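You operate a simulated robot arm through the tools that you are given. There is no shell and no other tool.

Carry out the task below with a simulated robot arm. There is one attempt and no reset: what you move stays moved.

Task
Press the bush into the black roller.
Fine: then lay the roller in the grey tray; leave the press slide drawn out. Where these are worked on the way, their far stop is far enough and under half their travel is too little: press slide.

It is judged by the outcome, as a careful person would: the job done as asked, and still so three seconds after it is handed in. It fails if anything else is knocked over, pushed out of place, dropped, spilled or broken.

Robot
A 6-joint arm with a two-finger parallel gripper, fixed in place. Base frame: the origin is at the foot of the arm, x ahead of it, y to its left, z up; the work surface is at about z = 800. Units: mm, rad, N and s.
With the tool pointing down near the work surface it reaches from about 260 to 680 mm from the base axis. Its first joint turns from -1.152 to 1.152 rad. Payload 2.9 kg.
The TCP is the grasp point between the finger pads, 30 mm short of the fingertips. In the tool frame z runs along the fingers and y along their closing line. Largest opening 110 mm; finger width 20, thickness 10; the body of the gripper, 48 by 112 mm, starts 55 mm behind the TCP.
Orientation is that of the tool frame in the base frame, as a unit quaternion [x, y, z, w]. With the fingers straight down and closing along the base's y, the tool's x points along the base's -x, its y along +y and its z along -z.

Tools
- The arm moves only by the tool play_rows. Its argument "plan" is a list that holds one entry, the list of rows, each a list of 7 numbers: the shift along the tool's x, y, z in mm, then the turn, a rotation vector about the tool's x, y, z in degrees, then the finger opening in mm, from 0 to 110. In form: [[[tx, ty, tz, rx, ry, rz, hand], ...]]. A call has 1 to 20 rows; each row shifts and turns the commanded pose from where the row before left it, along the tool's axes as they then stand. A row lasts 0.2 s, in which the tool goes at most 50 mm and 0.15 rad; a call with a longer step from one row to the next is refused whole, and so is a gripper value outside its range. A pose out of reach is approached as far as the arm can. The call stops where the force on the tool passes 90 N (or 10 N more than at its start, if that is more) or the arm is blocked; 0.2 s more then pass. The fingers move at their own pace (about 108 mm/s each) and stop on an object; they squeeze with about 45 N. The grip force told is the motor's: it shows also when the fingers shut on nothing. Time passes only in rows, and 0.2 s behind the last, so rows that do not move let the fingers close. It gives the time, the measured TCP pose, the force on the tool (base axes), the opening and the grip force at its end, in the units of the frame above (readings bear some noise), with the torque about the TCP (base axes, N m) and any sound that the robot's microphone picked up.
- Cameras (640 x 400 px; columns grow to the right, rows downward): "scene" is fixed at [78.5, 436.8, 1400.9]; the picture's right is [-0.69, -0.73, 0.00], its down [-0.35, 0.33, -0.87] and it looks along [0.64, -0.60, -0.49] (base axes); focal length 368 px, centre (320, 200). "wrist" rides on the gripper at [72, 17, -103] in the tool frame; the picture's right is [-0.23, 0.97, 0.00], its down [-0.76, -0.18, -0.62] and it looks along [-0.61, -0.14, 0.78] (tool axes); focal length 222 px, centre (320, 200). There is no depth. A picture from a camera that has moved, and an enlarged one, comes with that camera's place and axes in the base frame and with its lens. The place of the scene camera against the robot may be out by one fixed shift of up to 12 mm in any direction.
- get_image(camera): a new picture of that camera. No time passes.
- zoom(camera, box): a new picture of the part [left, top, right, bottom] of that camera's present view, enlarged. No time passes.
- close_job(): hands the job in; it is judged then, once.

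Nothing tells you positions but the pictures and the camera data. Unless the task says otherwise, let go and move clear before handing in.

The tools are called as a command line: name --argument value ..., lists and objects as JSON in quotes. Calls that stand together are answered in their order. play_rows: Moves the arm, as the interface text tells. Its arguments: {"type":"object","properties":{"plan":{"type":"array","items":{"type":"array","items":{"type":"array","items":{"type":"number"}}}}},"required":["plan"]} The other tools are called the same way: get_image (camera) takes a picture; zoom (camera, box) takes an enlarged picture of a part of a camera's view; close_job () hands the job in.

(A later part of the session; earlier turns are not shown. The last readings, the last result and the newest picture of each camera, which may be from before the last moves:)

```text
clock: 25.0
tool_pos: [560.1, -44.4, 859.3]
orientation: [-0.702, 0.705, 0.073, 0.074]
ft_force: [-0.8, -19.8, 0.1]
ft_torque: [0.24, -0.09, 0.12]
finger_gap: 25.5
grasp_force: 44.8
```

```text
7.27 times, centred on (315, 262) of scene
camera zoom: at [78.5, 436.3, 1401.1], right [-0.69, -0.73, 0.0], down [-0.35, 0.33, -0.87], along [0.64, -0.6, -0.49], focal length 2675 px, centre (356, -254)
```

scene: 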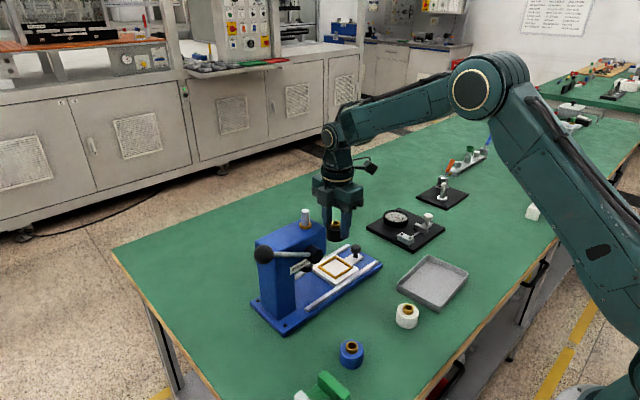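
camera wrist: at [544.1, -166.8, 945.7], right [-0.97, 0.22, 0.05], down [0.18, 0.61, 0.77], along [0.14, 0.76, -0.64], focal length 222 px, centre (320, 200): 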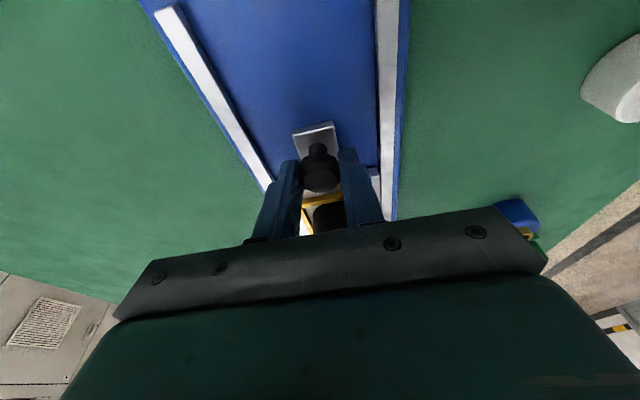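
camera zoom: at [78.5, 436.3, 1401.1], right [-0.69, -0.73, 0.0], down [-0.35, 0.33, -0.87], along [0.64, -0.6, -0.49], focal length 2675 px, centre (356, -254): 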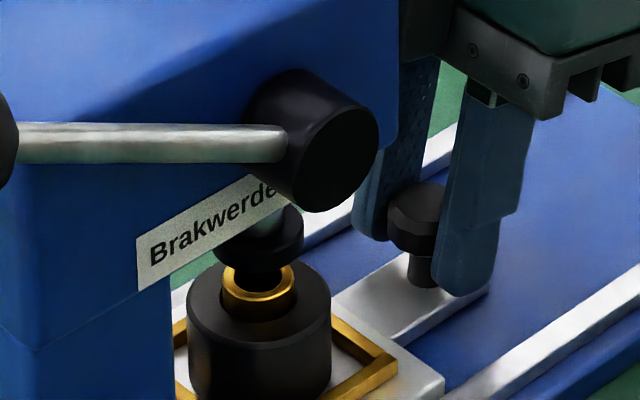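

The slide is at its stop (19.8 N back-force, no more travel) and the bush is under the ram foot. I ease off, release the knob and withdraw up and away from the head.

play_rows --plan '[[[1.5, 0, -0.3, 0, 0, 0, 15], [0, 0, 0, 0, 0, 0, 30], [0, 0, 0, 0, 0, 0, 46], [0, 0, 0, 0, 0, 0, 46], [0, 0, -15, 0, 0, 0, 46], [0, 0, -25, 0, 0, 0, 46], [10, 0, -35, 0, 0, 0, 46], [30, 0, -30, 0, 0, 0, 46], [0, 0, 0, 0, 0, 0, 46]]]'

get_image --camera "wrist"

zoom --camera "scene" --box '[240, 190, 400, 290]'

```text
clock: 27.0
tool_pos: [559.3, -104.8, 953.7]
orientation: [-0.703, 0.703, 0.074, 0.074]
ft_force: [-0.4, -0.3, 0.1]
ft_torque: [-0.01, 0.01, 0.01]
finger_gap: 45.9
grasp_force: 0.1
```

```text
taken
camera wrist: at [544.1, -197.6, 1040.2], right [-0.97, 0.22, 0.05], down [0.18, 0.62, 0.77], along [0.14, 0.76, -0.64], focal length 222 px, centre (320, 200)
```

wrist: 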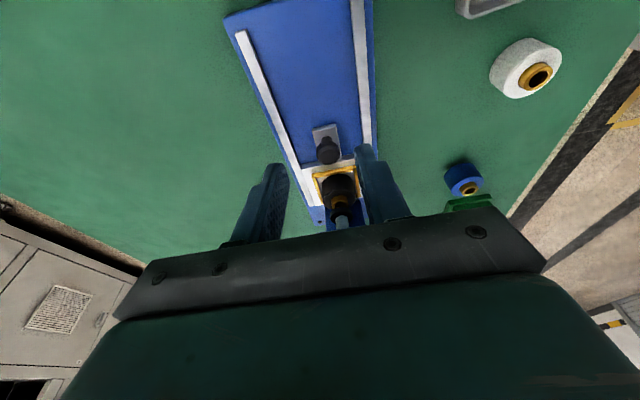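

```text
4.00 times, centred on (320, 240) of scene
camera zoom: at [78.5, 436.8, 1400.9], right [-0.69, -0.73, 0.0], down [-0.35, 0.33, -0.87], along [0.64, -0.6, -0.49], focal length 1471 px, centre (320, 40)
```

zoom: 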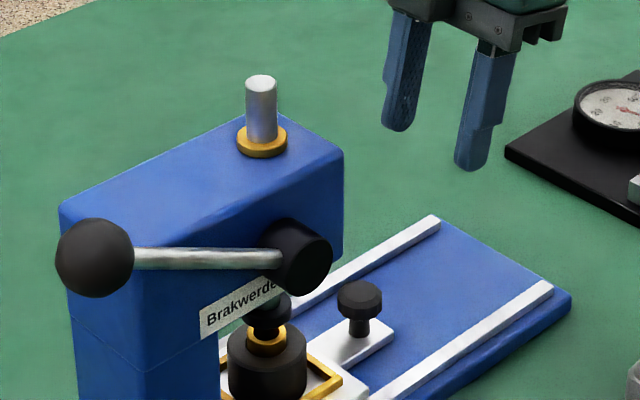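

The slide is in and released, with the bush under the ram. The lever hub is at about (495–530, 52, 966) and the ball at about (507, 166, 1021). I'll carry the gripper high around to the far side of the ball, for a horizontal grip on it.

play_rows --plan '[[[-6.24, 0, -29.34, 0, 0, 0, 70], [-6.24, 0, -29.34, 0, 0, 0, 80], [-6.24, 0, -29.34, 0, 0, 0, 80], [-6.24, 0, -29.34, 0, 0, 0, 80], [-6.24, 0, -29.34, 0, 0, 0, 80], [0, 0, 0, 0, 6, 0, 80], [0, 0, 0, 0, 6, 0, 80], [0, 36, 0, 0, 0, 0, 80], [0, 36, 0, 0, 0, 0, 80], [0, 37, 0, 0, 0, 0, 80], [-41, 0, 0, 0, 0, 0, 80], [-41, 0, 0, 0, 0, 0, 80], [-41, 0, 0, 0, 0, 0, 80], [-41, 0, 0, 0, 0, 0, 80], [-41, 0, 0, 0, 0, 0, 80], [-41, 0, 0, 0, 0, 0, 80], [-41, 0, 0, 0, 0, 0, 80], [-41, 0, 0, 0, 0, 0, 80], [0, 0, 0, 0, 0, 0, 80]]]'

get_image --camera "scene"

get_image --camera "wrist"

```text
clock: 31.0
tool_pos: [522.2, 192.3, 1145.2]
orientation: [-0.707, 0.707, 0.0, 0.0]
ft_force: [-0.2, 0.8, 0.0]
ft_torque: [-0.01, -0.03, -0.02]
finger_gap: 80.1
grasp_force: 0.1
out of reach, approached as far as the arm can: row 4, 5, 6, 7, 8, 9, 10, 11, 12
```

```text
taken
```

scene: 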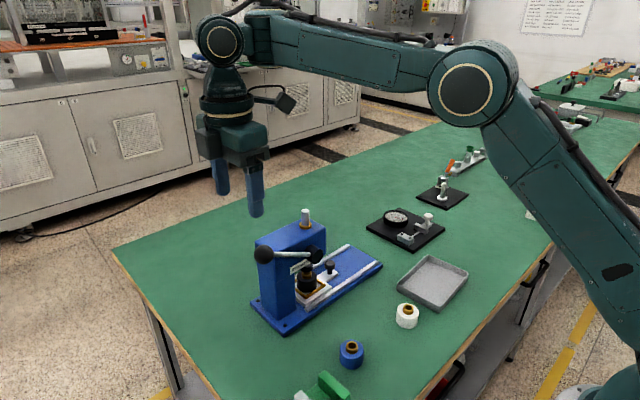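

```text
taken
camera wrist: at [505.9, 121.0, 1248.3], right [-0.97, 0.23, 0.0], down [0.18, 0.76, 0.62], along [0.14, 0.61, -0.78], focal length 222 px, centre (320, 200)
```

wrist: 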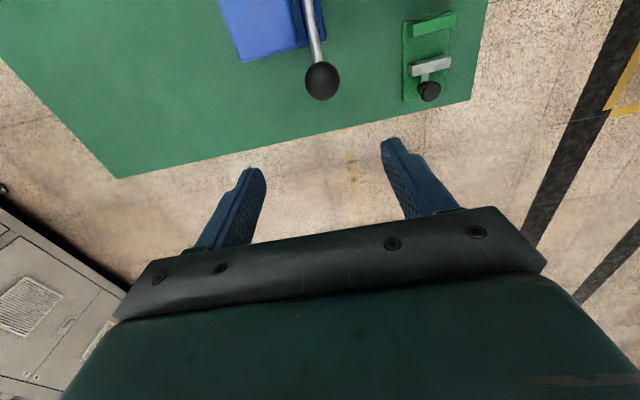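

The arm hit a reach limit on the way, so I hold still once to confirm where the tool now rests, and check that the press is undisturbed.

play_rows --plan '[[[0, 0, 0, 0, 0, 0, 80], [0, 0, 0, 0, 0, 0, 80]]]'

zoom --camera "scene" --box '[240, 190, 400, 340]'

zoom --camera "wrist" --box '[200, 0, 480, 150]'

```text
clock: 31.6
tool_pos: [520.9, 194.0, 1144.2]
orientation: [-0.707, 0.707, 0.0, 0.0]
ft_force: [-0.1, 0.0, 0.4]
ft_torque: [0.01, -0.04, -0.03]
finger_gap: 80.1
grasp_force: 0.1
```

```text
2.67 times, centred on (320, 265) of scene
camera zoom: at [78.5, 436.8, 1400.9], right [-0.69, -0.73, 0.0], down [-0.35, 0.33, -0.87], along [0.64, -0.6, -0.49], focal length 981 px, centre (320, 27)
```

zoom: 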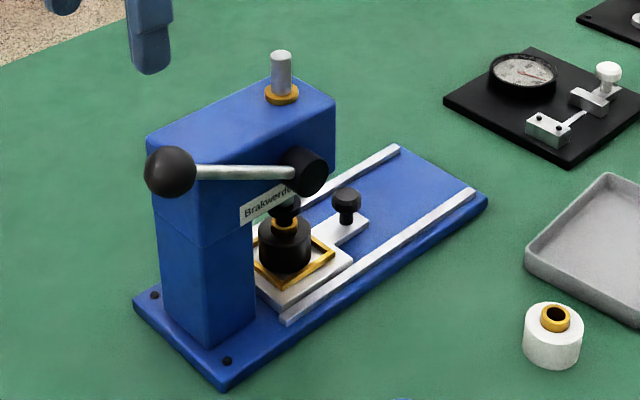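

```text
2.29 times, centred on (340, 75) of wrist
camera zoom: at [505.9, 120.6, 1248.3], right [-0.97, 0.23, 0.0], down [0.18, 0.76, 0.62], along [0.14, 0.61, -0.78], focal length 508 px, centre (274, 486)
```

zoom: 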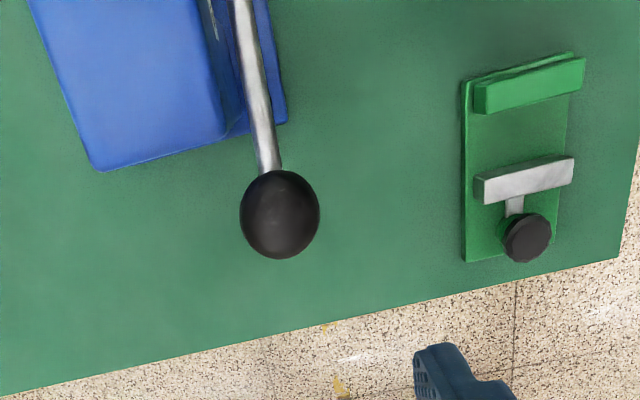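

Ball centre comes out at (513.5, 163, 1016), 32 mm across. The lever is about 122 mm long and sits about 24° above horizontal, and its plane is clear of the head. I now pitch the tool to horizontal (pointing +x, fingers closing vertically), beyond the ball and high.

play_rows --plan '[[[-22, 25, 0, 0, 0, 0, 80], [0, 0, 0, 8.1818, 0, 0, 80], [0, 0, 0, 8.1818, 0, 0, 80], [0, 0, 0, 8.1818, 0, 0, 80], [0, 0, 0, 8.1818, 0, 0, 80], [0, 0, 0, 8.1818, 0, 0, 80], [0, 0, 0, 8.1818, 0, 0, 80], [0, 0, 0, 8.1818, 0, 0, 80], [0, 0, 0, 8.1818, 0, 0, 80], [0, 0, 0, 8.1818, 0, 0, 80], [0, 0, 0, 8.1818, 0, 0, 80], [0, 0, 0, 8.1818, 0, 0, 80], [0, 0, 0, 0, 0, 0, 80]]]'

get_image --camera "scene"

get_image --camera "wrist"

```text
clock: 34.4
tool_pos: [574.0, 256.6, 1220.7]
orientation: [-0.68, 0.682, -0.192, 0.19]
ft_force: [0.1, 0.4, 0.6]
ft_torque: [0.0, -0.03, 0.0]
finger_gap: 79.8
grasp_force: 0.0
out of reach, approached as far as the arm can: row 2, 3, 4, 5, 6, 7, 8, 9, 10, 11, 12
```

```text
taken
```

scene: 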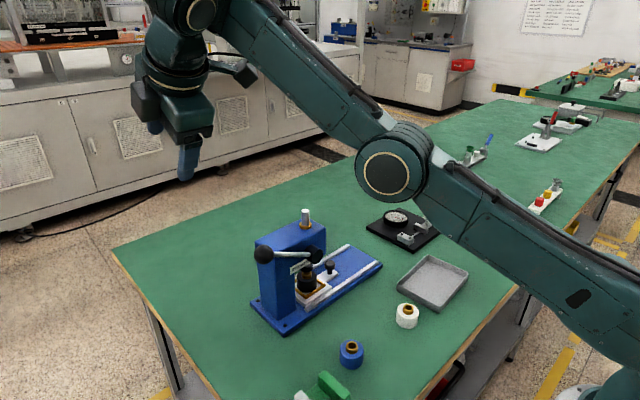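

```text
taken
camera wrist: at [506.3, 184.9, 1300.0], right [-0.83, 0.23, -0.51], down [-0.17, 0.76, 0.62], along [0.53, 0.6, -0.6], focal length 222 px, centre (320, 200)
```

wrist: 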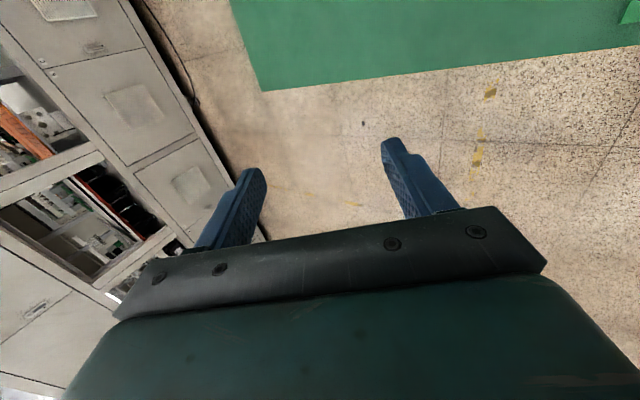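

The horizontal pose is out of the arm's reach, and nothing was touched. I'll go back to a vertical tool near the ball; a vertical grip with the fingers either side of the ball in x also works.

play_rows --plan '[[[20, 31, 12.4, 0, 0, 0, 80], [20, 31, 12.4, 0, 0, 0, 80], [20, 31, 12.4, 0, 0, 0, 80], [0, 0, 0, -7.83, 0, 0, 80], [0, 0, 0, -7.83, 0, 0, 80], [0, 0, 0, -7.83, 0, 0, 80], [0, 0, 0, -7.83, 0, 0, 80], [0, 0, 0, 0, 0, 0, 80]]]'

get_image --camera "scene"

```text
clock: 36.2
tool_pos: [535.4, 235.6, 1206.6]
orientation: [-0.706, 0.709, -0.002, -0.001]
ft_force: [0.9, -0.5, -0.9]
ft_torque: [0.0, 0.02, 0.02]
finger_gap: 80.1
grasp_force: 0.0
out of reach, approached as far as the arm can: row 1, 2, 3, 5, 6, 7
```

```text
taken
```

scene: 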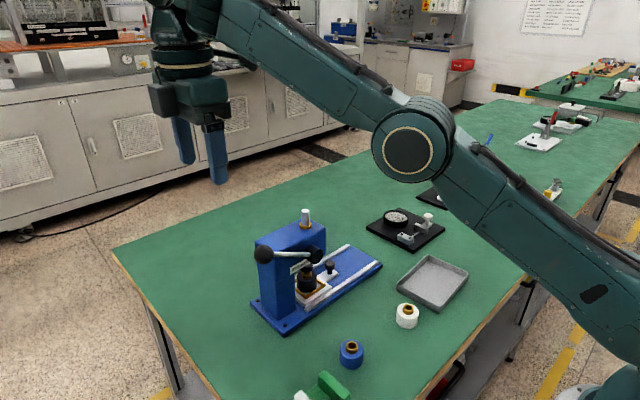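

Vertical again. I move to above the ball with a 56 mm opening.

play_rows --plan '[[[18, 5.5, 26.5, 0, 0, 0, 56], [18, 5.5, 26.5, 0, 0, 0, 56], [18, 5.5, 26.5, 0, 0, 0, 56], [18, 5.5, 26.5, 0, 0, 0, 56], [0, 0, 0, 0, 0, 0, 56]]]'

get_image --camera "wrist"

zoom --camera "scene" --box '[200, 140, 360, 290]'

```text
clock: 37.4
tool_pos: [527.4, 166.9, 1111.7]
orientation: [-0.705, 0.709, -0.001, -0.004]
ft_force: [0.2, 0.7, 0.1]
ft_torque: [0.0, -0.02, -0.02]
finger_gap: 56.1
grasp_force: 0.1
out of reach, approached as far as the arm can: row 4
```

```text
taken
camera wrist: at [511.2, 94.7, 1215.9], right [-0.97, 0.23, 0.0], down [0.18, 0.76, 0.62], along [0.14, 0.6, -0.79], focal length 222 px, centre (320, 200)
```

wrist: 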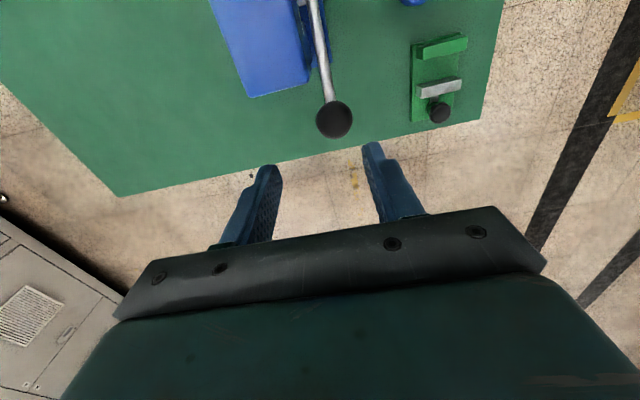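

```text
2.67 times, centred on (280, 215) of scene
camera zoom: at [78.5, 436.8, 1400.9], right [-0.69, -0.73, 0.0], down [-0.35, 0.33, -0.87], along [0.64, -0.6, -0.49], focal length 981 px, centre (427, 160)
```

zoom: 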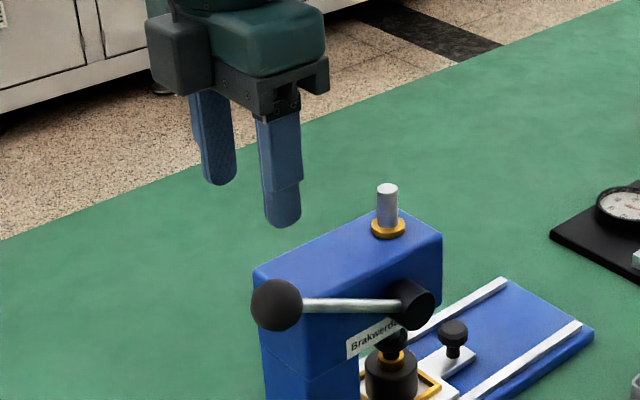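

The arm has come into an awkward elbow posture, so I look at the whole arm before going on.

get_image --camera "scene"

```text
taken
```

scene: 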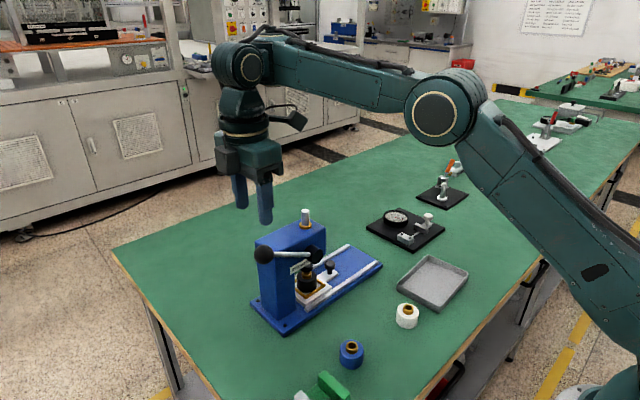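

The elbow is fine, just stretched. I try a small move to the spot above the ball again, to learn what limits it.

play_rows --plan '[[[0, 3, 2, 0, 0, 0, 56], [0, 3, 2, 0, 0, 0, 56], [0, 0, 0, 0, 0, 0, 56]]]'

```text
clock: 38.2
tool_pos: [526.7, 169.1, 1112.1]
orientation: [-0.706, 0.708, -0.001, -0.002]
ft_force: [0.0, -0.1, -0.4]
ft_torque: [-0.01, 0.0, 0.0]
finger_gap: 56.1
grasp_force: 0.0
out of reach, approached as far as the arm can: row 1, 2
```

Inward motion is blocked at this posture, so some joint limit is active. I test whether turning the tool back towards its original yaw frees it, staying above everything.

play_rows --plan '[[[0, 0, 0, 0, 0, 8, 56], [0, 0, 0, 0, 0, 8, 56], [0, 0, 0, 0, 0, 8, 56], [0, 0, 0, 0, 0, 8, 56], [0, 0, 0, 0, 0, 0, 56]]]'

```text
clock: 39.4
tool_pos: [527.6, 168.6, 1112.5]
orientation: [-0.483, 0.876, -0.002, -0.001]
ft_force: [0.0, -0.8, -0.5]
ft_torque: [-0.02, 0.03, -0.03]
finger_gap: 55.9
grasp_force: 0.1
```

play_rows --plan '[[[5.3, 8.48, 0, 0, 0, 0, 56], [5.3, 8.48, 0, 0, 0, 0, 56], [0, 0, 0, 0, 0, 0, 56]]]'

get_image --camera "scene"

```text
clock: 40.2
tool_pos: [517.5, 172.7, 1121.8]
orientation: [-0.483, 0.875, -0.001, -0.002]
ft_force: [-0.9, 0.4, 0.3]
ft_torque: [-0.02, -0.03, 0.0]
finger_gap: 56.1
grasp_force: 0.0
out of reach, approached as far as the arm can: row 1, 2
```

```text
taken
```

scene: 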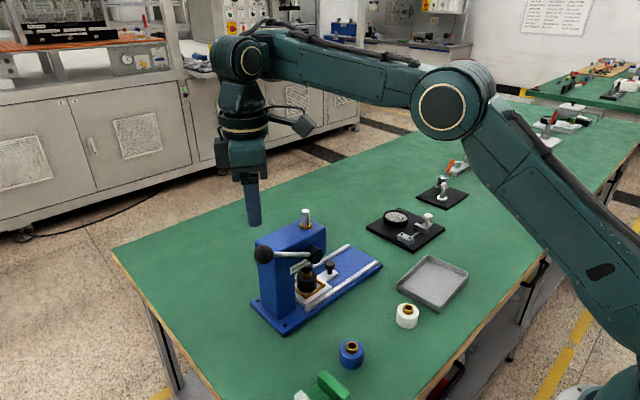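

play_rows --plan '[[[0, 0, 5, 0, 0, 0, 56], [0, 0, 5, 0, 0, 0, 56], [0, 0, 0, 0, 0, 0, 56]]]'

```text
clock: 41.0
tool_pos: [521.2, 174.5, 1115.0]
orientation: [-0.483, 0.876, -0.001, -0.002]
ft_force: [-0.7, -0.9, -0.3]
ft_torque: [0.0, 0.01, -0.01]
finger_gap: 56.2
grasp_force: 0.0
out of reach, approached as far as the arm can: row 1, 2
```

The constraint pushes the tool outward as it goes down. I'll return to a start-like pose (high, original yaw) to recover the arm's good posture before working the lever.

play_rows --plan '[[[0, 0, -27, 0, 0, 0, 56], [0, 0, -27, 0, 0, 0, 56], [0, 0, -27, 0, 0, 0, 56], [0, 0, -27, 0, 0, 0, 56], [0, 0, 0, 0, 0, 8.3, 56], [0, 0, 0, 0, 0, 8.3, 56], [0, 0, 0, 0, 0, 8.3, 56], [0, 0, 0, 0, 0, 8.3, 56], [0, 0, 0, 0, 0, 8.3, 56], [0, 0, 0, 0, 0, 8.3, 56], [0, 0, 0, 0, 0, 8.3, 56], [20.7, -21.7, 0, 0, 0, 0, 56], [20.7, -21.7, 0, 0, 0, 0, 56], [20.7, -21.7, 0, 0, 0, 0, 56], [0, 0, 0, 0, 0, 0, 56]]]'

get_image --camera "scene"

```text
clock: 44.2
tool_pos: [459.0, 108.9, 1223.0]
orientation: [0.002, 1.0, -0.002, 0.0]
ft_force: [1.1, -0.4, 0.8]
ft_torque: [0.02, 0.03, 0.01]
finger_gap: 56.2
grasp_force: 0.1
```

```text
taken
```

scene: 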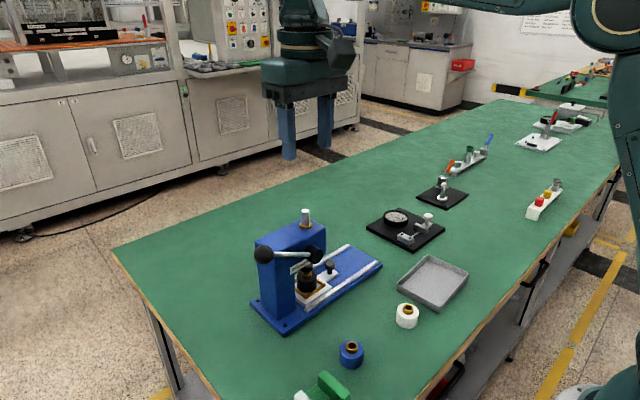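

Recovered: identical to the starting pose. Now I try descending towards the ball with this original yaw.

play_rows --plan '[[[-13.5, 13.5, 30, 0, 0, 0, 40], [-13.5, 13.5, 30, 0, 0, 0, 10], [-13.5, 13.5, 30, 0, 0, 0, 0], [-13.5, 13.5, 30, 0, 0, 0, 0], [0, 0, 0, 0, 0, 0, 0]]]'

get_image --camera "scene"

get_image --camera "wrist"

```text
clock: 45.4
tool_pos: [525.8, 166.3, 1114.9]
orientation: [0.003, 1.0, -0.003, -0.002]
ft_force: [0.5, 0.0, -0.4]
ft_torque: [-0.03, 0.0, -0.02]
finger_gap: 0.0
grasp_force: 37.8
out of reach, approached as far as the arm can: row 3, 4
```

```text
taken
```

scene: 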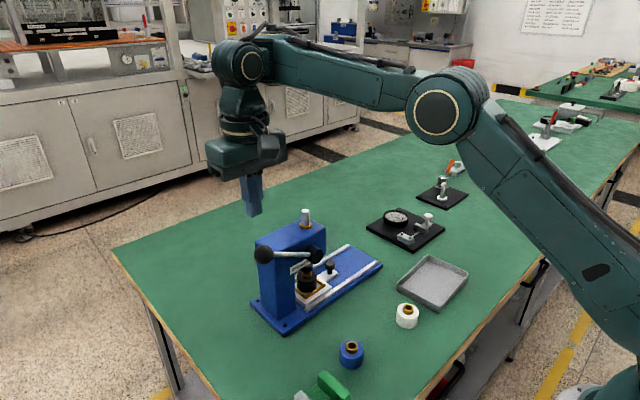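

```text
taken
camera wrist: at [454.4, 184.6, 1217.8], right [0.23, 0.97, -0.01], down [0.76, -0.18, 0.62], along [0.6, -0.15, -0.78], focal length 222 px, centre (320, 200)
```

wrist: 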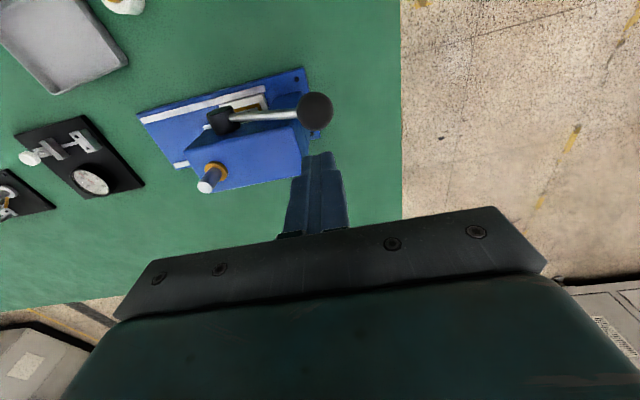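

Same barrier from above. The route that worked at the beginning went inward first, so I go back up and retrace it, then come at the ball from inside and lower.

play_rows --plan '[[[0, 0, -30, 0, 0, 0, 0], [0, 0, -30, 0, 0, 0, 0], [0, 0, -30, 0, 0, 0, 0], [16.7, -14.3, -6, 0, 0, 0, 0], [16.7, -14.3, -6, 0, 0, 0, 0], [16.7, -14.3, -6, 0, 0, 0, 0], [16.7, -14.3, 0, 0, 0, 0, 0], [0, 0, 0, 0, 0, 0, 0]]]'

play_rows --plan '[[[20, -12, 36, 0, 0, 0, 0], [20, -12, 36, 0, 0, 0, 0], [20, -12, 36, 0, 0, 0, 0], [20, -12, 36, 0, 0, 0, 0], [0, 0, 0, 0, 0, 0, 0]]]'

get_image --camera "scene"

```text
clock: 47.2
tool_pos: [456.7, 111.1, 1221.8]
orientation: [0.003, 1.0, -0.001, 0.0]
ft_force: [0.2, 0.2, 0.1]
ft_torque: [0.0, -0.01, -0.02]
finger_gap: 0.1
grasp_force: 37.6
```

```text
clock: 48.4
tool_pos: [390.1, 70.0, 1092.8]
orientation: [-0.001, 1.0, -0.001, 0.001]
ft_force: [-0.4, -0.7, -0.8]
ft_torque: [0.05, -0.02, 0.0]
finger_gap: 0.0
grasp_force: 38.1
out of reach, approached as far as the arm can: row 1, 2, 3
```

```text
taken
```

scene: 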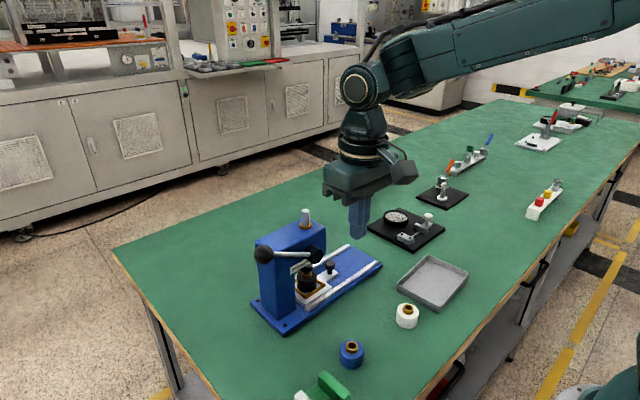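

I'm back on the good side of the barrier. I turn the gripper to close along x here, lowering a little, and then approach the ball from inside.

play_rows --plan '[[[0, 0, 2, 0, 0, -8.1818, 20], [0, 0, 2, 0, 0, -8.1818, 40], [0, 0, 2, 0, 0, -8.1818, 56], [0, 0, 2, 0, 0, -8.1818, 56], [0, 0, 2, 0, 0, -8.1818, 56], [0, 0, 2, 0, 0, -8.1818, 56], [0, 0, 2, 0, 0, -8.1818, 56], [0, 0, 2, 0, 0, -8.1818, 56], [0, 0, 2, 0, 0, -8.1818, 56], [0, 0, 2, 0, 0, -8.1818, 56], [0, 0, 2, 0, 0, -8.1818, 56], [-24, 0, 0, 0, 0, 0, 56], [-24, 0, 0, 0, 0, 0, 56], [-24, 0, 0, 0, 0, 0, 56], [-24, 0, 0, 0, 0, 0, 56], [0, 0, 0, 0, 0, 0, 56]]]'

get_image --camera "scene"

```text
clock: 51.8
tool_pos: [390.8, 164.1, 1072.6]
orientation: [-0.705, 0.709, -0.001, -0.001]
ft_force: [0.0, 0.6, 1.1]
ft_torque: [-0.03, -0.05, 0.04]
finger_gap: 56.1
grasp_force: 0.0
```

```text
taken
```

scene: 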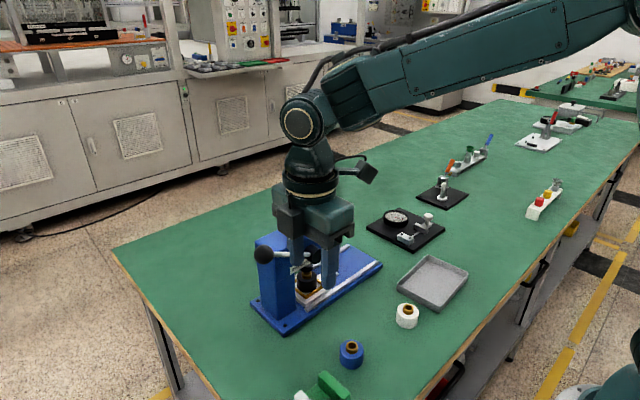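

Now +x to over the ball at z≈1072.

play_rows --plan '[[[0, -31, 0, 0, 0, 0, 56], [0, -31, 0, 0, 0, 0, 56], [0, -31, 0, 0, 0, 0, 56], [0, -29, 0, 0, 0, 0, 56], [0, 0, 0, 0, 0, 0, 56]]]'

get_image --camera "wrist"

zoom --camera "scene" --box '[200, 140, 360, 290]'

```text
clock: 53.0
tool_pos: [514.0, 163.4, 1074.3]
orientation: [-0.705, 0.709, -0.001, 0.0]
ft_force: [-0.4, -0.2, -0.9]
ft_torque: [-0.02, 0.03, 0.05]
finger_gap: 56.3
grasp_force: 0.0
```

```text
taken
camera wrist: at [497.1, 91.4, 1177.5], right [-0.97, 0.23, 0.0], down [0.18, 0.76, 0.62], along [0.14, 0.6, -0.78], focal length 222 px, centre (320, 200)
```

wrist: 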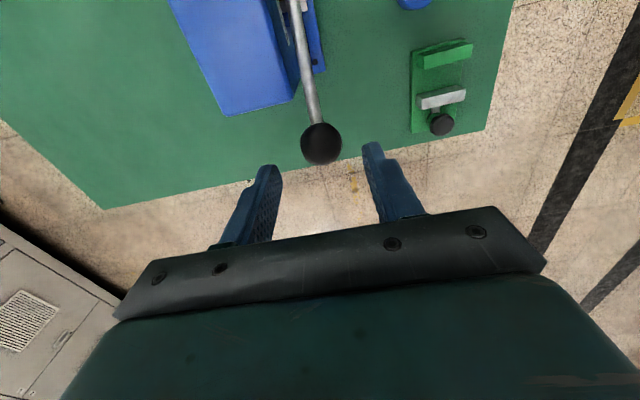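

```text
2.67 times, centred on (280, 215) of scene
camera zoom: at [78.5, 436.8, 1400.9], right [-0.69, -0.73, 0.0], down [-0.35, 0.33, -0.87], along [0.64, -0.6, -0.49], focal length 981 px, centre (427, 160)
```

zoom: 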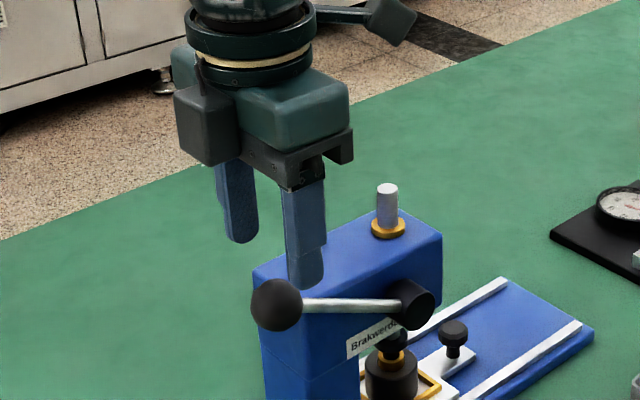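

Aligned: ball at (513.3, 163, 1016). I lower the fingers around it and close.

play_rows --plan '[[[0, 0.5, 16, 0, 0, 0, 56], [0, 0, 16, 0, 0, 0, 56], [0, 0, 14, 0, 0, 0, 56], [0, 0, 0, 0, 0, 0, 40], [0, 0, 0, 0, 0, 0, 25], [0, 0, 0, 0, 0, 0, 20], [0, 0, 0, 0, 0, 0, 20]]]'

get_image --camera "wrist"

zoom --camera "scene" --box '[200, 170, 360, 320]'

```text
clock: 54.6
tool_pos: [513.2, 164.0, 1027.2]
orientation: [-0.706, 0.709, -0.001, -0.001]
ft_force: [3.6, 0.6, -2.9]
ft_torque: [0.19, -0.04, -0.05]
finger_gap: 32.7
grasp_force: 44.3
```

```text
taken
camera wrist: at [496.5, 91.3, 1130.1], right [-0.97, 0.23, 0.0], down [0.18, 0.76, 0.62], along [0.15, 0.6, -0.78], focal length 222 px, centre (320, 200)
```

wrist: 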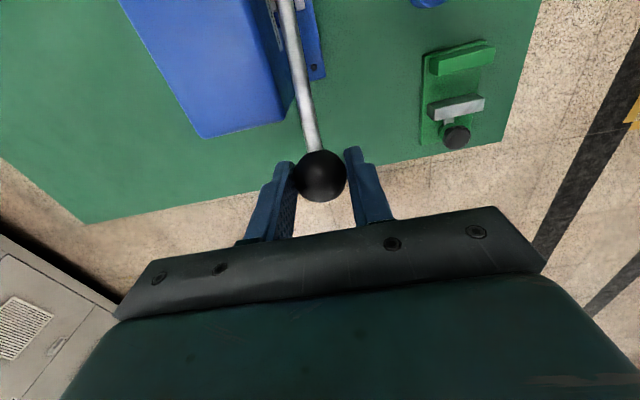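

```text
2.67 times, centred on (280, 245) of scene
camera zoom: at [78.6, 436.9, 1400.9], right [-0.69, -0.73, 0.0], down [-0.35, 0.33, -0.87], along [0.64, -0.6, -0.49], focal length 981 px, centre (427, 80)
```

zoom: 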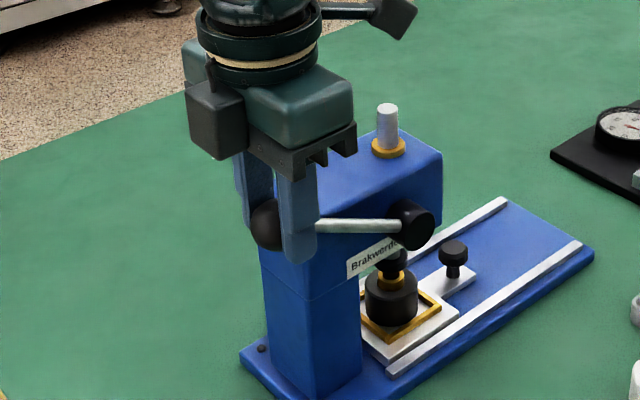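

Ball gripped (32.7 mm). I test the lever downwards along its arc (about 4°), watching the force.

play_rows --plan '[[[-1.7, 0, 4.1, 0, 0, 0, 20], [-1.6, 0, 4.2, 0, 0, 0, 20], [0, 0, 0, 0, 0, 0, 20]]]'

zoom --camera "scene" --box '[240, 190, 360, 300]'

```text
clock: 55.4
tool_pos: [513.1, 166.9, 1018.6]
orientation: [-0.705, 0.709, -0.002, 0.0]
ft_force: [7.5, -0.2, 11.3]
ft_torque: [-1.28, -0.15, -0.06]
finger_gap: 32.7
grasp_force: 44.8
```

```text
3.64 times, centred on (300, 245) of scene
camera zoom: at [78.5, 436.8, 1400.9], right [-0.69, -0.73, 0.0], down [-0.35, 0.33, -0.87], along [0.64, -0.6, -0.49], focal length 1337 px, centre (393, 36)
```

zoom: 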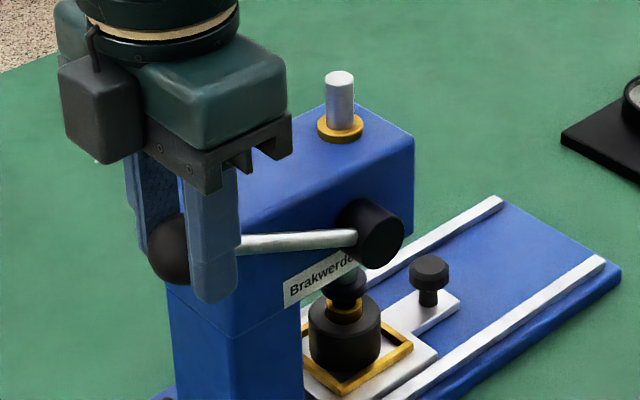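

Going down works: about 11 N of resistance, and the ram visibly drops. I continue along the arc to horizontal.

play_rows --plan '[[[-1.6, 0, 5, 0, 0, 0, 20], [-1.6, 0, 5.1, 0, 0, 0, 20], [-1.2, 0, 5.2, 0, 0, 0, 20], [-1.1, 0, 5.2, 0, 0, 0, 20], [0, 0, 0, 0, 0, 0, 20]]]'

zoom --camera "scene" --box '[240, 190, 360, 300]'

```text
clock: 56.6
tool_pos: [513.0, 173.3, 999.2]
orientation: [-0.706, 0.708, -0.001, 0.0]
ft_force: [13.9, 12.3, 12.1]
ft_torque: [-0.81, -0.29, 0.0]
finger_gap: 32.8
grasp_force: 45.1
```

```text
3.64 times, centred on (300, 245) of scene
camera zoom: at [78.7, 437.2, 1400.8], right [-0.69, -0.73, 0.0], down [-0.35, 0.33, -0.87], along [0.64, -0.6, -0.49], focal length 1337 px, centre (393, 36)
```

zoom: 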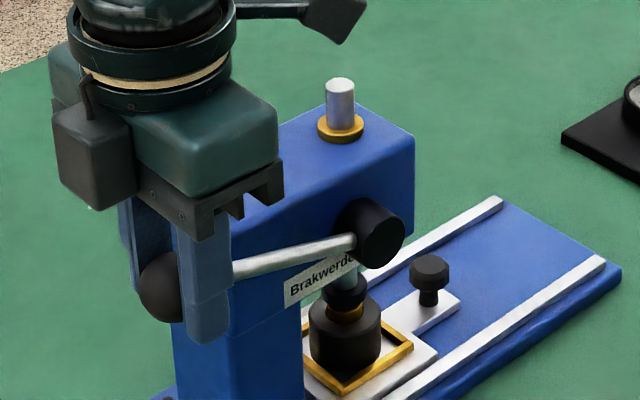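

play_rows --plan '[[[-1.8, -0.4, 5.3, 0, 0, 0, 20], [-1.4, -0.3, 5.3, 0, 0, 0, 20], [-0.8, 0, 5.3, 0, 0, 0, 20], [0.0, 0, 5.3, 0, 0, 0, 20], [0, 0, 0, 0, 0, 0, 20]]]'

zoom --camera "scene" --box '[240, 190, 360, 300]'

zoom --camera "scene" --box '[300, 240, 350, 290]'

```text
clock: 57.8
tool_pos: [513.0, 177.0, 977.7]
orientation: [-0.705, 0.709, -0.002, -0.001]
ft_force: [6.8, 4.3, 11.4]
ft_torque: [-1.04, -0.06, -0.06]
finger_gap: 32.8
grasp_force: 44.9
```

```text
3.64 times, centred on (300, 245) of scene
camera zoom: at [78.5, 436.9, 1400.9], right [-0.69, -0.73, 0.0], down [-0.35, 0.33, -0.87], along [0.64, -0.6, -0.49], focal length 1337 px, centre (393, 36)
```

zoom: 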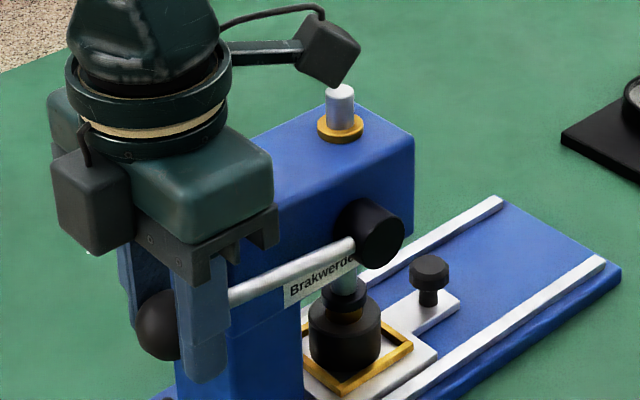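

```text
8.00 times, centred on (325, 265) of scene
camera zoom: at [78.5, 436.9, 1400.9], right [-0.69, -0.73, 0.0], down [-0.35, 0.33, -0.87], along [0.64, -0.6, -0.49], focal length 2942 px, centre (280, -320)
```

zoom: 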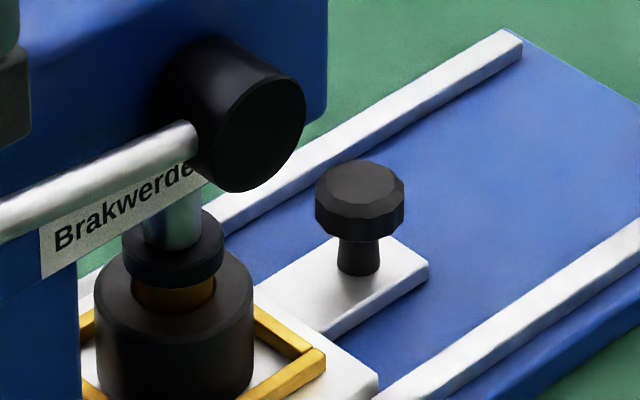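

The ram foot has come down onto the bush. I continue the stroke, now leaning the gripper gradually away from the column as the ball goes below horizontal.

play_rows --plan '[[[-0.1, 0, 5.3, 0, 2, 0, 20], [-0.1, 0, 5.3, 0, 2, 0, 20], [0, 0, 5.3, 0, 2, 0, 20], [0, 0, 5.3, 0, 2, 0, 20], [0, 0, 0, 0, 0, 0, 20]]]'

zoom --camera "scene" --box '[240, 190, 360, 300]'

zoom --camera "scene" --box '[300, 240, 350, 290]'

```text
clock: 59.0
tool_pos: [513.2, 178.5, 955.4]
orientation: [0.706, -0.704, 0.05, 0.049]
ft_force: [8.4, 32.9, 8.3]
ft_torque: [-0.36, -0.14, 0.0]
finger_gap: 32.8
grasp_force: 44.9
```

```text
3.64 times, centred on (300, 245) of scene
camera zoom: at [78.5, 437.7, 1400.6], right [-0.69, -0.73, 0.0], down [-0.35, 0.33, -0.87], along [0.64, -0.6, -0.49], focal length 1337 px, centre (393, 36)
```

zoom: 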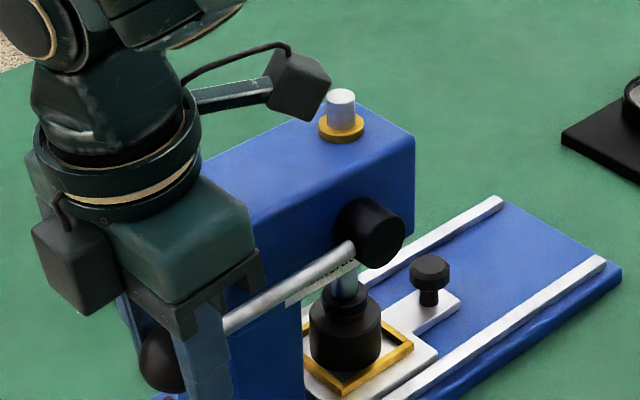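

```text
8.00 times, centred on (325, 265) of scene
camera zoom: at [78.5, 437.7, 1400.6], right [-0.69, -0.73, 0.0], down [-0.35, 0.33, -0.87], along [0.64, -0.6, -0.49], focal length 2942 px, centre (280, -320)
```

zoom: 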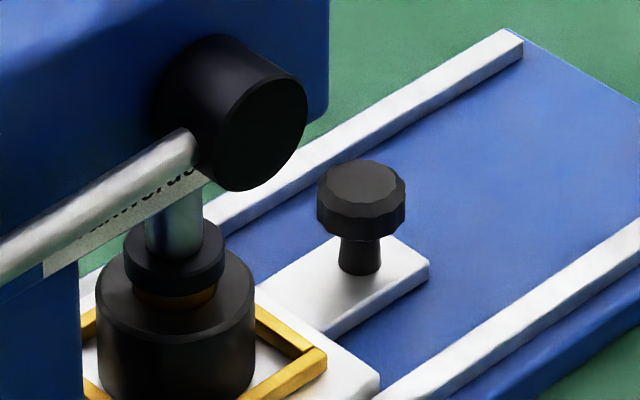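

The bush is going in. The outward side load (33 N in y) shows my arc is a little too tight, so I shift outward by 2 mm and continue.

play_rows --plan '[[[-2.4, -0.4, 5.2, 0, 2, 0, 20], [-0.42, -0.2, 5.4, 0, 2, 0, 20], [-0.31, 0, 5.45, 0, 2, 0, 20], [-0.28, 0, 5.4, 0, 2, 0, 20], [0, 0, 0, 0, 0, 0, 20]]]'

zoom --camera "scene" --box '[240, 190, 360, 300]'

zoom --camera "scene" --box '[300, 240, 350, 290]'

```text
clock: 60.2
tool_pos: [513.4, 175.7, 932.3]
orientation: [-0.7, 0.7, -0.099, -0.099]
ft_force: [5.6, 26.6, 3.4]
ft_torque: [-0.34, -0.09, 0.06]
finger_gap: 32.9
grasp_force: 44.7
```

```text
3.64 times, centred on (300, 245) of scene
camera zoom: at [78.6, 437.5, 1400.7], right [-0.69, -0.73, 0.0], down [-0.35, 0.33, -0.87], along [0.64, -0.6, -0.49], focal length 1337 px, centre (393, 36)
```

zoom: 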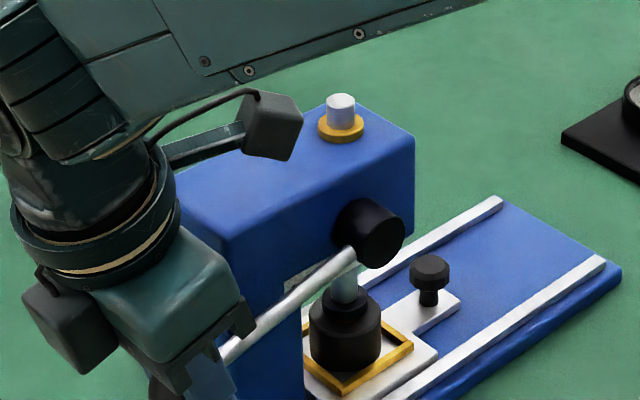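

```text
8.00 times, centred on (325, 265) of scene
camera zoom: at [78.6, 437.5, 1400.7], right [-0.69, -0.73, 0.0], down [-0.35, 0.33, -0.87], along [0.64, -0.6, -0.49], focal length 2942 px, centre (280, -320)
```

zoom: 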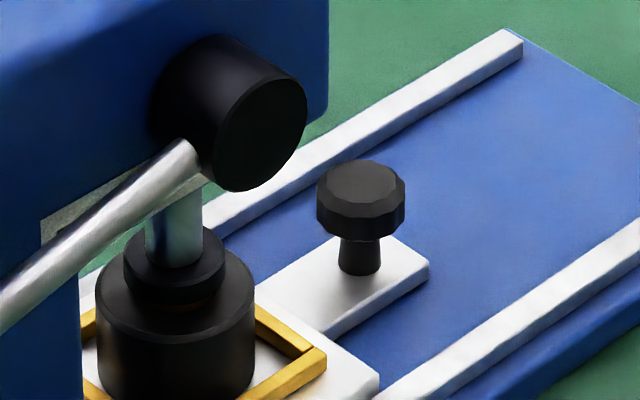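

Nearly flush. I continue in smaller increments until the lever stops on the seated bush.

play_rows --plan '[[[-1.6, -0.3, 5.0, 0, 2, 0, 20], [0, 0, 5.36, 0, 2, 0, 20], [0, 0, 0, 0, 0, 0, 20]]]'

zoom --camera "scene" --box '[300, 240, 350, 290]'

zoom --camera "wrist" --box '[200, 60, 440, 220]'

```text
clock: 61.0
tool_pos: [513.5, 172.0, 922.6]
orientation: [-0.695, 0.697, -0.124, -0.125]
ft_force: [-0.4, 22.0, 5.1]
ft_torque: [-0.69, 0.05, -0.01]
finger_gap: 33.1
grasp_force: 45.3
```

```text
8.00 times, centred on (325, 265) of scene
camera zoom: at [78.4, 437.4, 1400.7], right [-0.69, -0.73, 0.0], down [-0.35, 0.33, -0.87], along [0.64, -0.6, -0.49], focal length 2942 px, centre (280, -320)
```

zoom: 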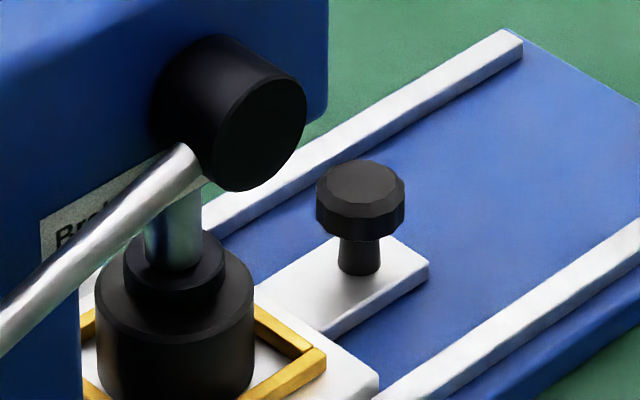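

```text
2.50 times, centred on (320, 140) of wrist
camera zoom: at [497.0, 141.2, 1045.3], right [-0.97, 0.22, -0.08], down [0.18, 0.93, 0.32], along [0.14, 0.3, -0.94], focal length 555 px, centre (320, 350)
```

zoom: 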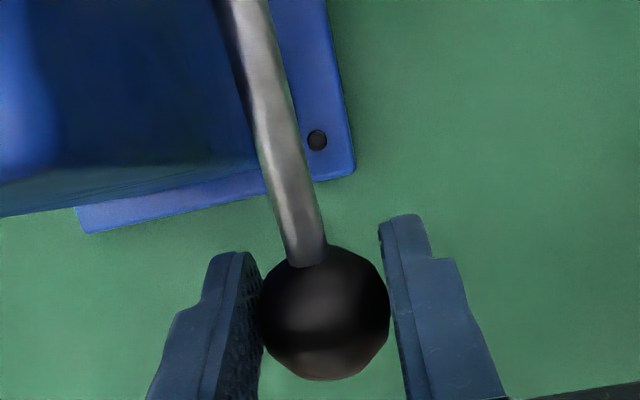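

play_rows --plan '[[[-1.0, 0, 4.96, 0, 2, 0, 20], [-0.07, 0, 5.36, 0, 2, 0, 20], [0, 0, 0, 0, 0, 0, 20]]]'

zoom --camera "scene" --box '[300, 240, 350, 290]'

```text
clock: 61.8
tool_pos: [513.1, 170.0, 912.3]
orientation: [-0.69, 0.693, -0.148, -0.149]
ft_force: [-4.4, 18.9, 2.7]
ft_torque: [-0.51, 0.04, -0.08]
finger_gap: 32.7
grasp_force: 44.8
```

```text
8.00 times, centred on (325, 265) of scene
camera zoom: at [78.4, 437.4, 1400.7], right [-0.69, -0.73, 0.0], down [-0.35, 0.33, -0.87], along [0.64, -0.6, -0.49], focal length 2942 px, centre (280, -320)
```

zoom: 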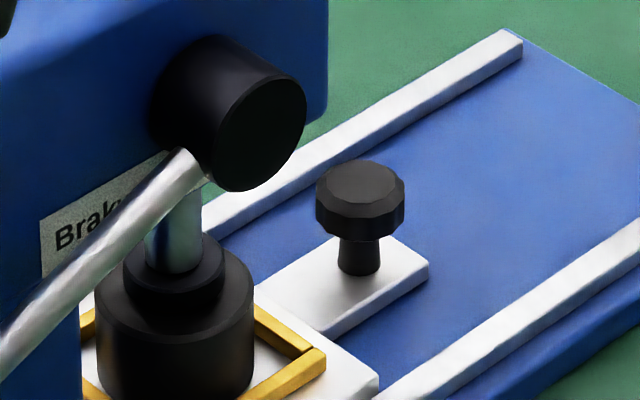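

play_rows --plan '[[[-0.66, 0.2, 5.07, 0, 2, 0, 20], [0.15, 0, 5.3, 0, 2, 0, 20], [0, 0, 0, 0, 0, 0, 20]]]'

zoom --camera "scene" --box '[300, 240, 350, 290]'

get_image --camera "scene"

```text
clock: 62.6
tool_pos: [512.5, 166.5, 904.0]
orientation: [-0.685, 0.686, -0.172, -0.173]
ft_force: [-7.5, 19.7, 0.3]
ft_torque: [-0.45, -0.02, -0.15]
finger_gap: 33.0
grasp_force: 44.6
```

```text
8.00 times, centred on (325, 265) of scene
camera zoom: at [78.3, 437.4, 1400.7], right [-0.69, -0.73, 0.0], down [-0.35, 0.33, -0.87], along [0.64, -0.6, -0.49], focal length 2942 px, centre (280, -320)
```

zoom: 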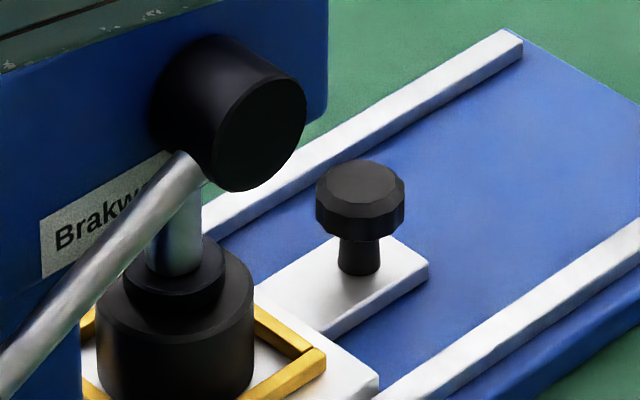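

```text
taken
```

scene: 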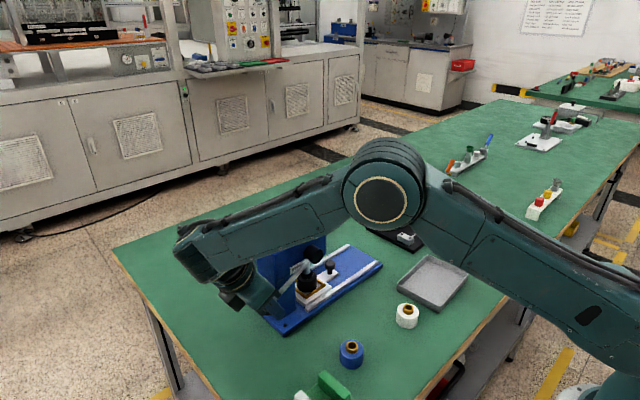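

play_rows --plan '[[[-0.6, 0.4, 5.0, 0, 0, 0, 20], [0.4, 0, 5.4, 0, 0, 0, 20], [0, 0, 0, 0, 0, 0, 20]]]'

zoom --camera "scene" --box '[300, 240, 350, 290]'

```text
clock: 63.4
tool_pos: [514.0, 161.8, 895.7]
orientation: [-0.685, 0.687, -0.173, -0.173]
ft_force: [-6.8, 15.4, 6.4]
ft_torque: [-0.98, 0.02, 0.0]
finger_gap: 33.0
grasp_force: 44.8
```

```text
8.00 times, centred on (325, 265) of scene
camera zoom: at [78.2, 437.2, 1400.8], right [-0.69, -0.73, 0.0], down [-0.35, 0.33, -0.87], along [0.64, -0.6, -0.49], focal length 2942 px, centre (280, -320)
```

zoom: 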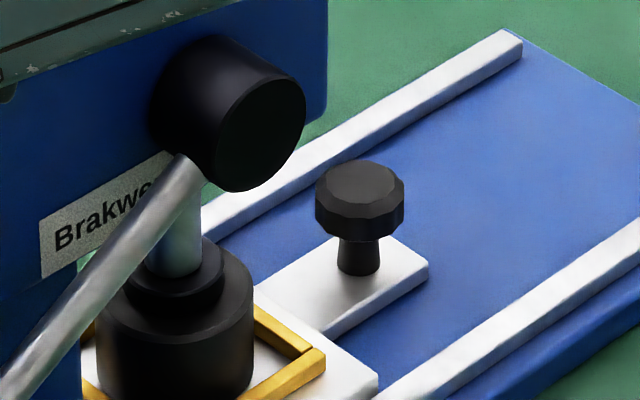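

No stop felt yet and the stroke is still going. Before going further I reduce the lean to 14°, so the fingertips keep clear of the column's back face.

play_rows --plan '[[[0.37, 0, 0, 0, -2, 0, 20], [0.37, 0, 0, 0, -2, 0, 20], [0.37, 0, 0, 0, -2, 0, 20], [0.37, 0, 0, 0, -2, 0, 20], [0.37, 0, 0, 0, -2, 0, 20], [0.37, 0, 0, 0, -2, 0, 20], [0.37, 0, 0, 0, -2, 0, 20], [0, 0, 0, 0, 0, 0, 20]]]'

zoom --camera "wrist" --box '[200, 60, 440, 220]'

zoom --camera "scene" --box '[200, 190, 360, 340]'

```text
clock: 65.2
tool_pos: [513.7, 159.5, 895.4]
orientation: [-0.7, 0.704, -0.088, -0.087]
ft_force: [-2.8, 5.9, 9.3]
ft_torque: [-0.95, 0.01, -0.07]
finger_gap: 32.9
grasp_force: 44.6
```

```text
2.50 times, centred on (320, 140) of wrist
camera zoom: at [496.6, 114.0, 1013.8], right [-0.97, 0.23, -0.06], down [0.18, 0.89, 0.42], along [0.14, 0.4, -0.91], focal length 555 px, centre (320, 350)
```

zoom: 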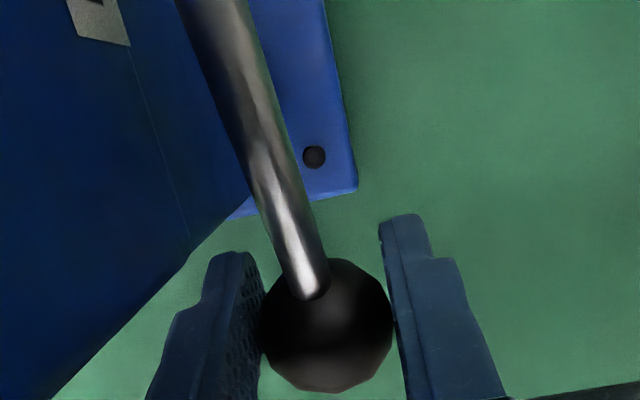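

```text
2.67 times, centred on (280, 265) of scene
camera zoom: at [78.3, 437.0, 1400.9], right [-0.69, -0.73, 0.0], down [-0.35, 0.33, -0.87], along [0.64, -0.6, -0.49], focal length 981 px, centre (427, 27)
```

zoom: 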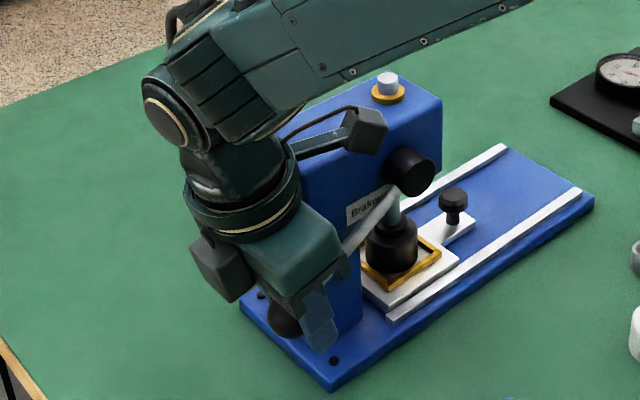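

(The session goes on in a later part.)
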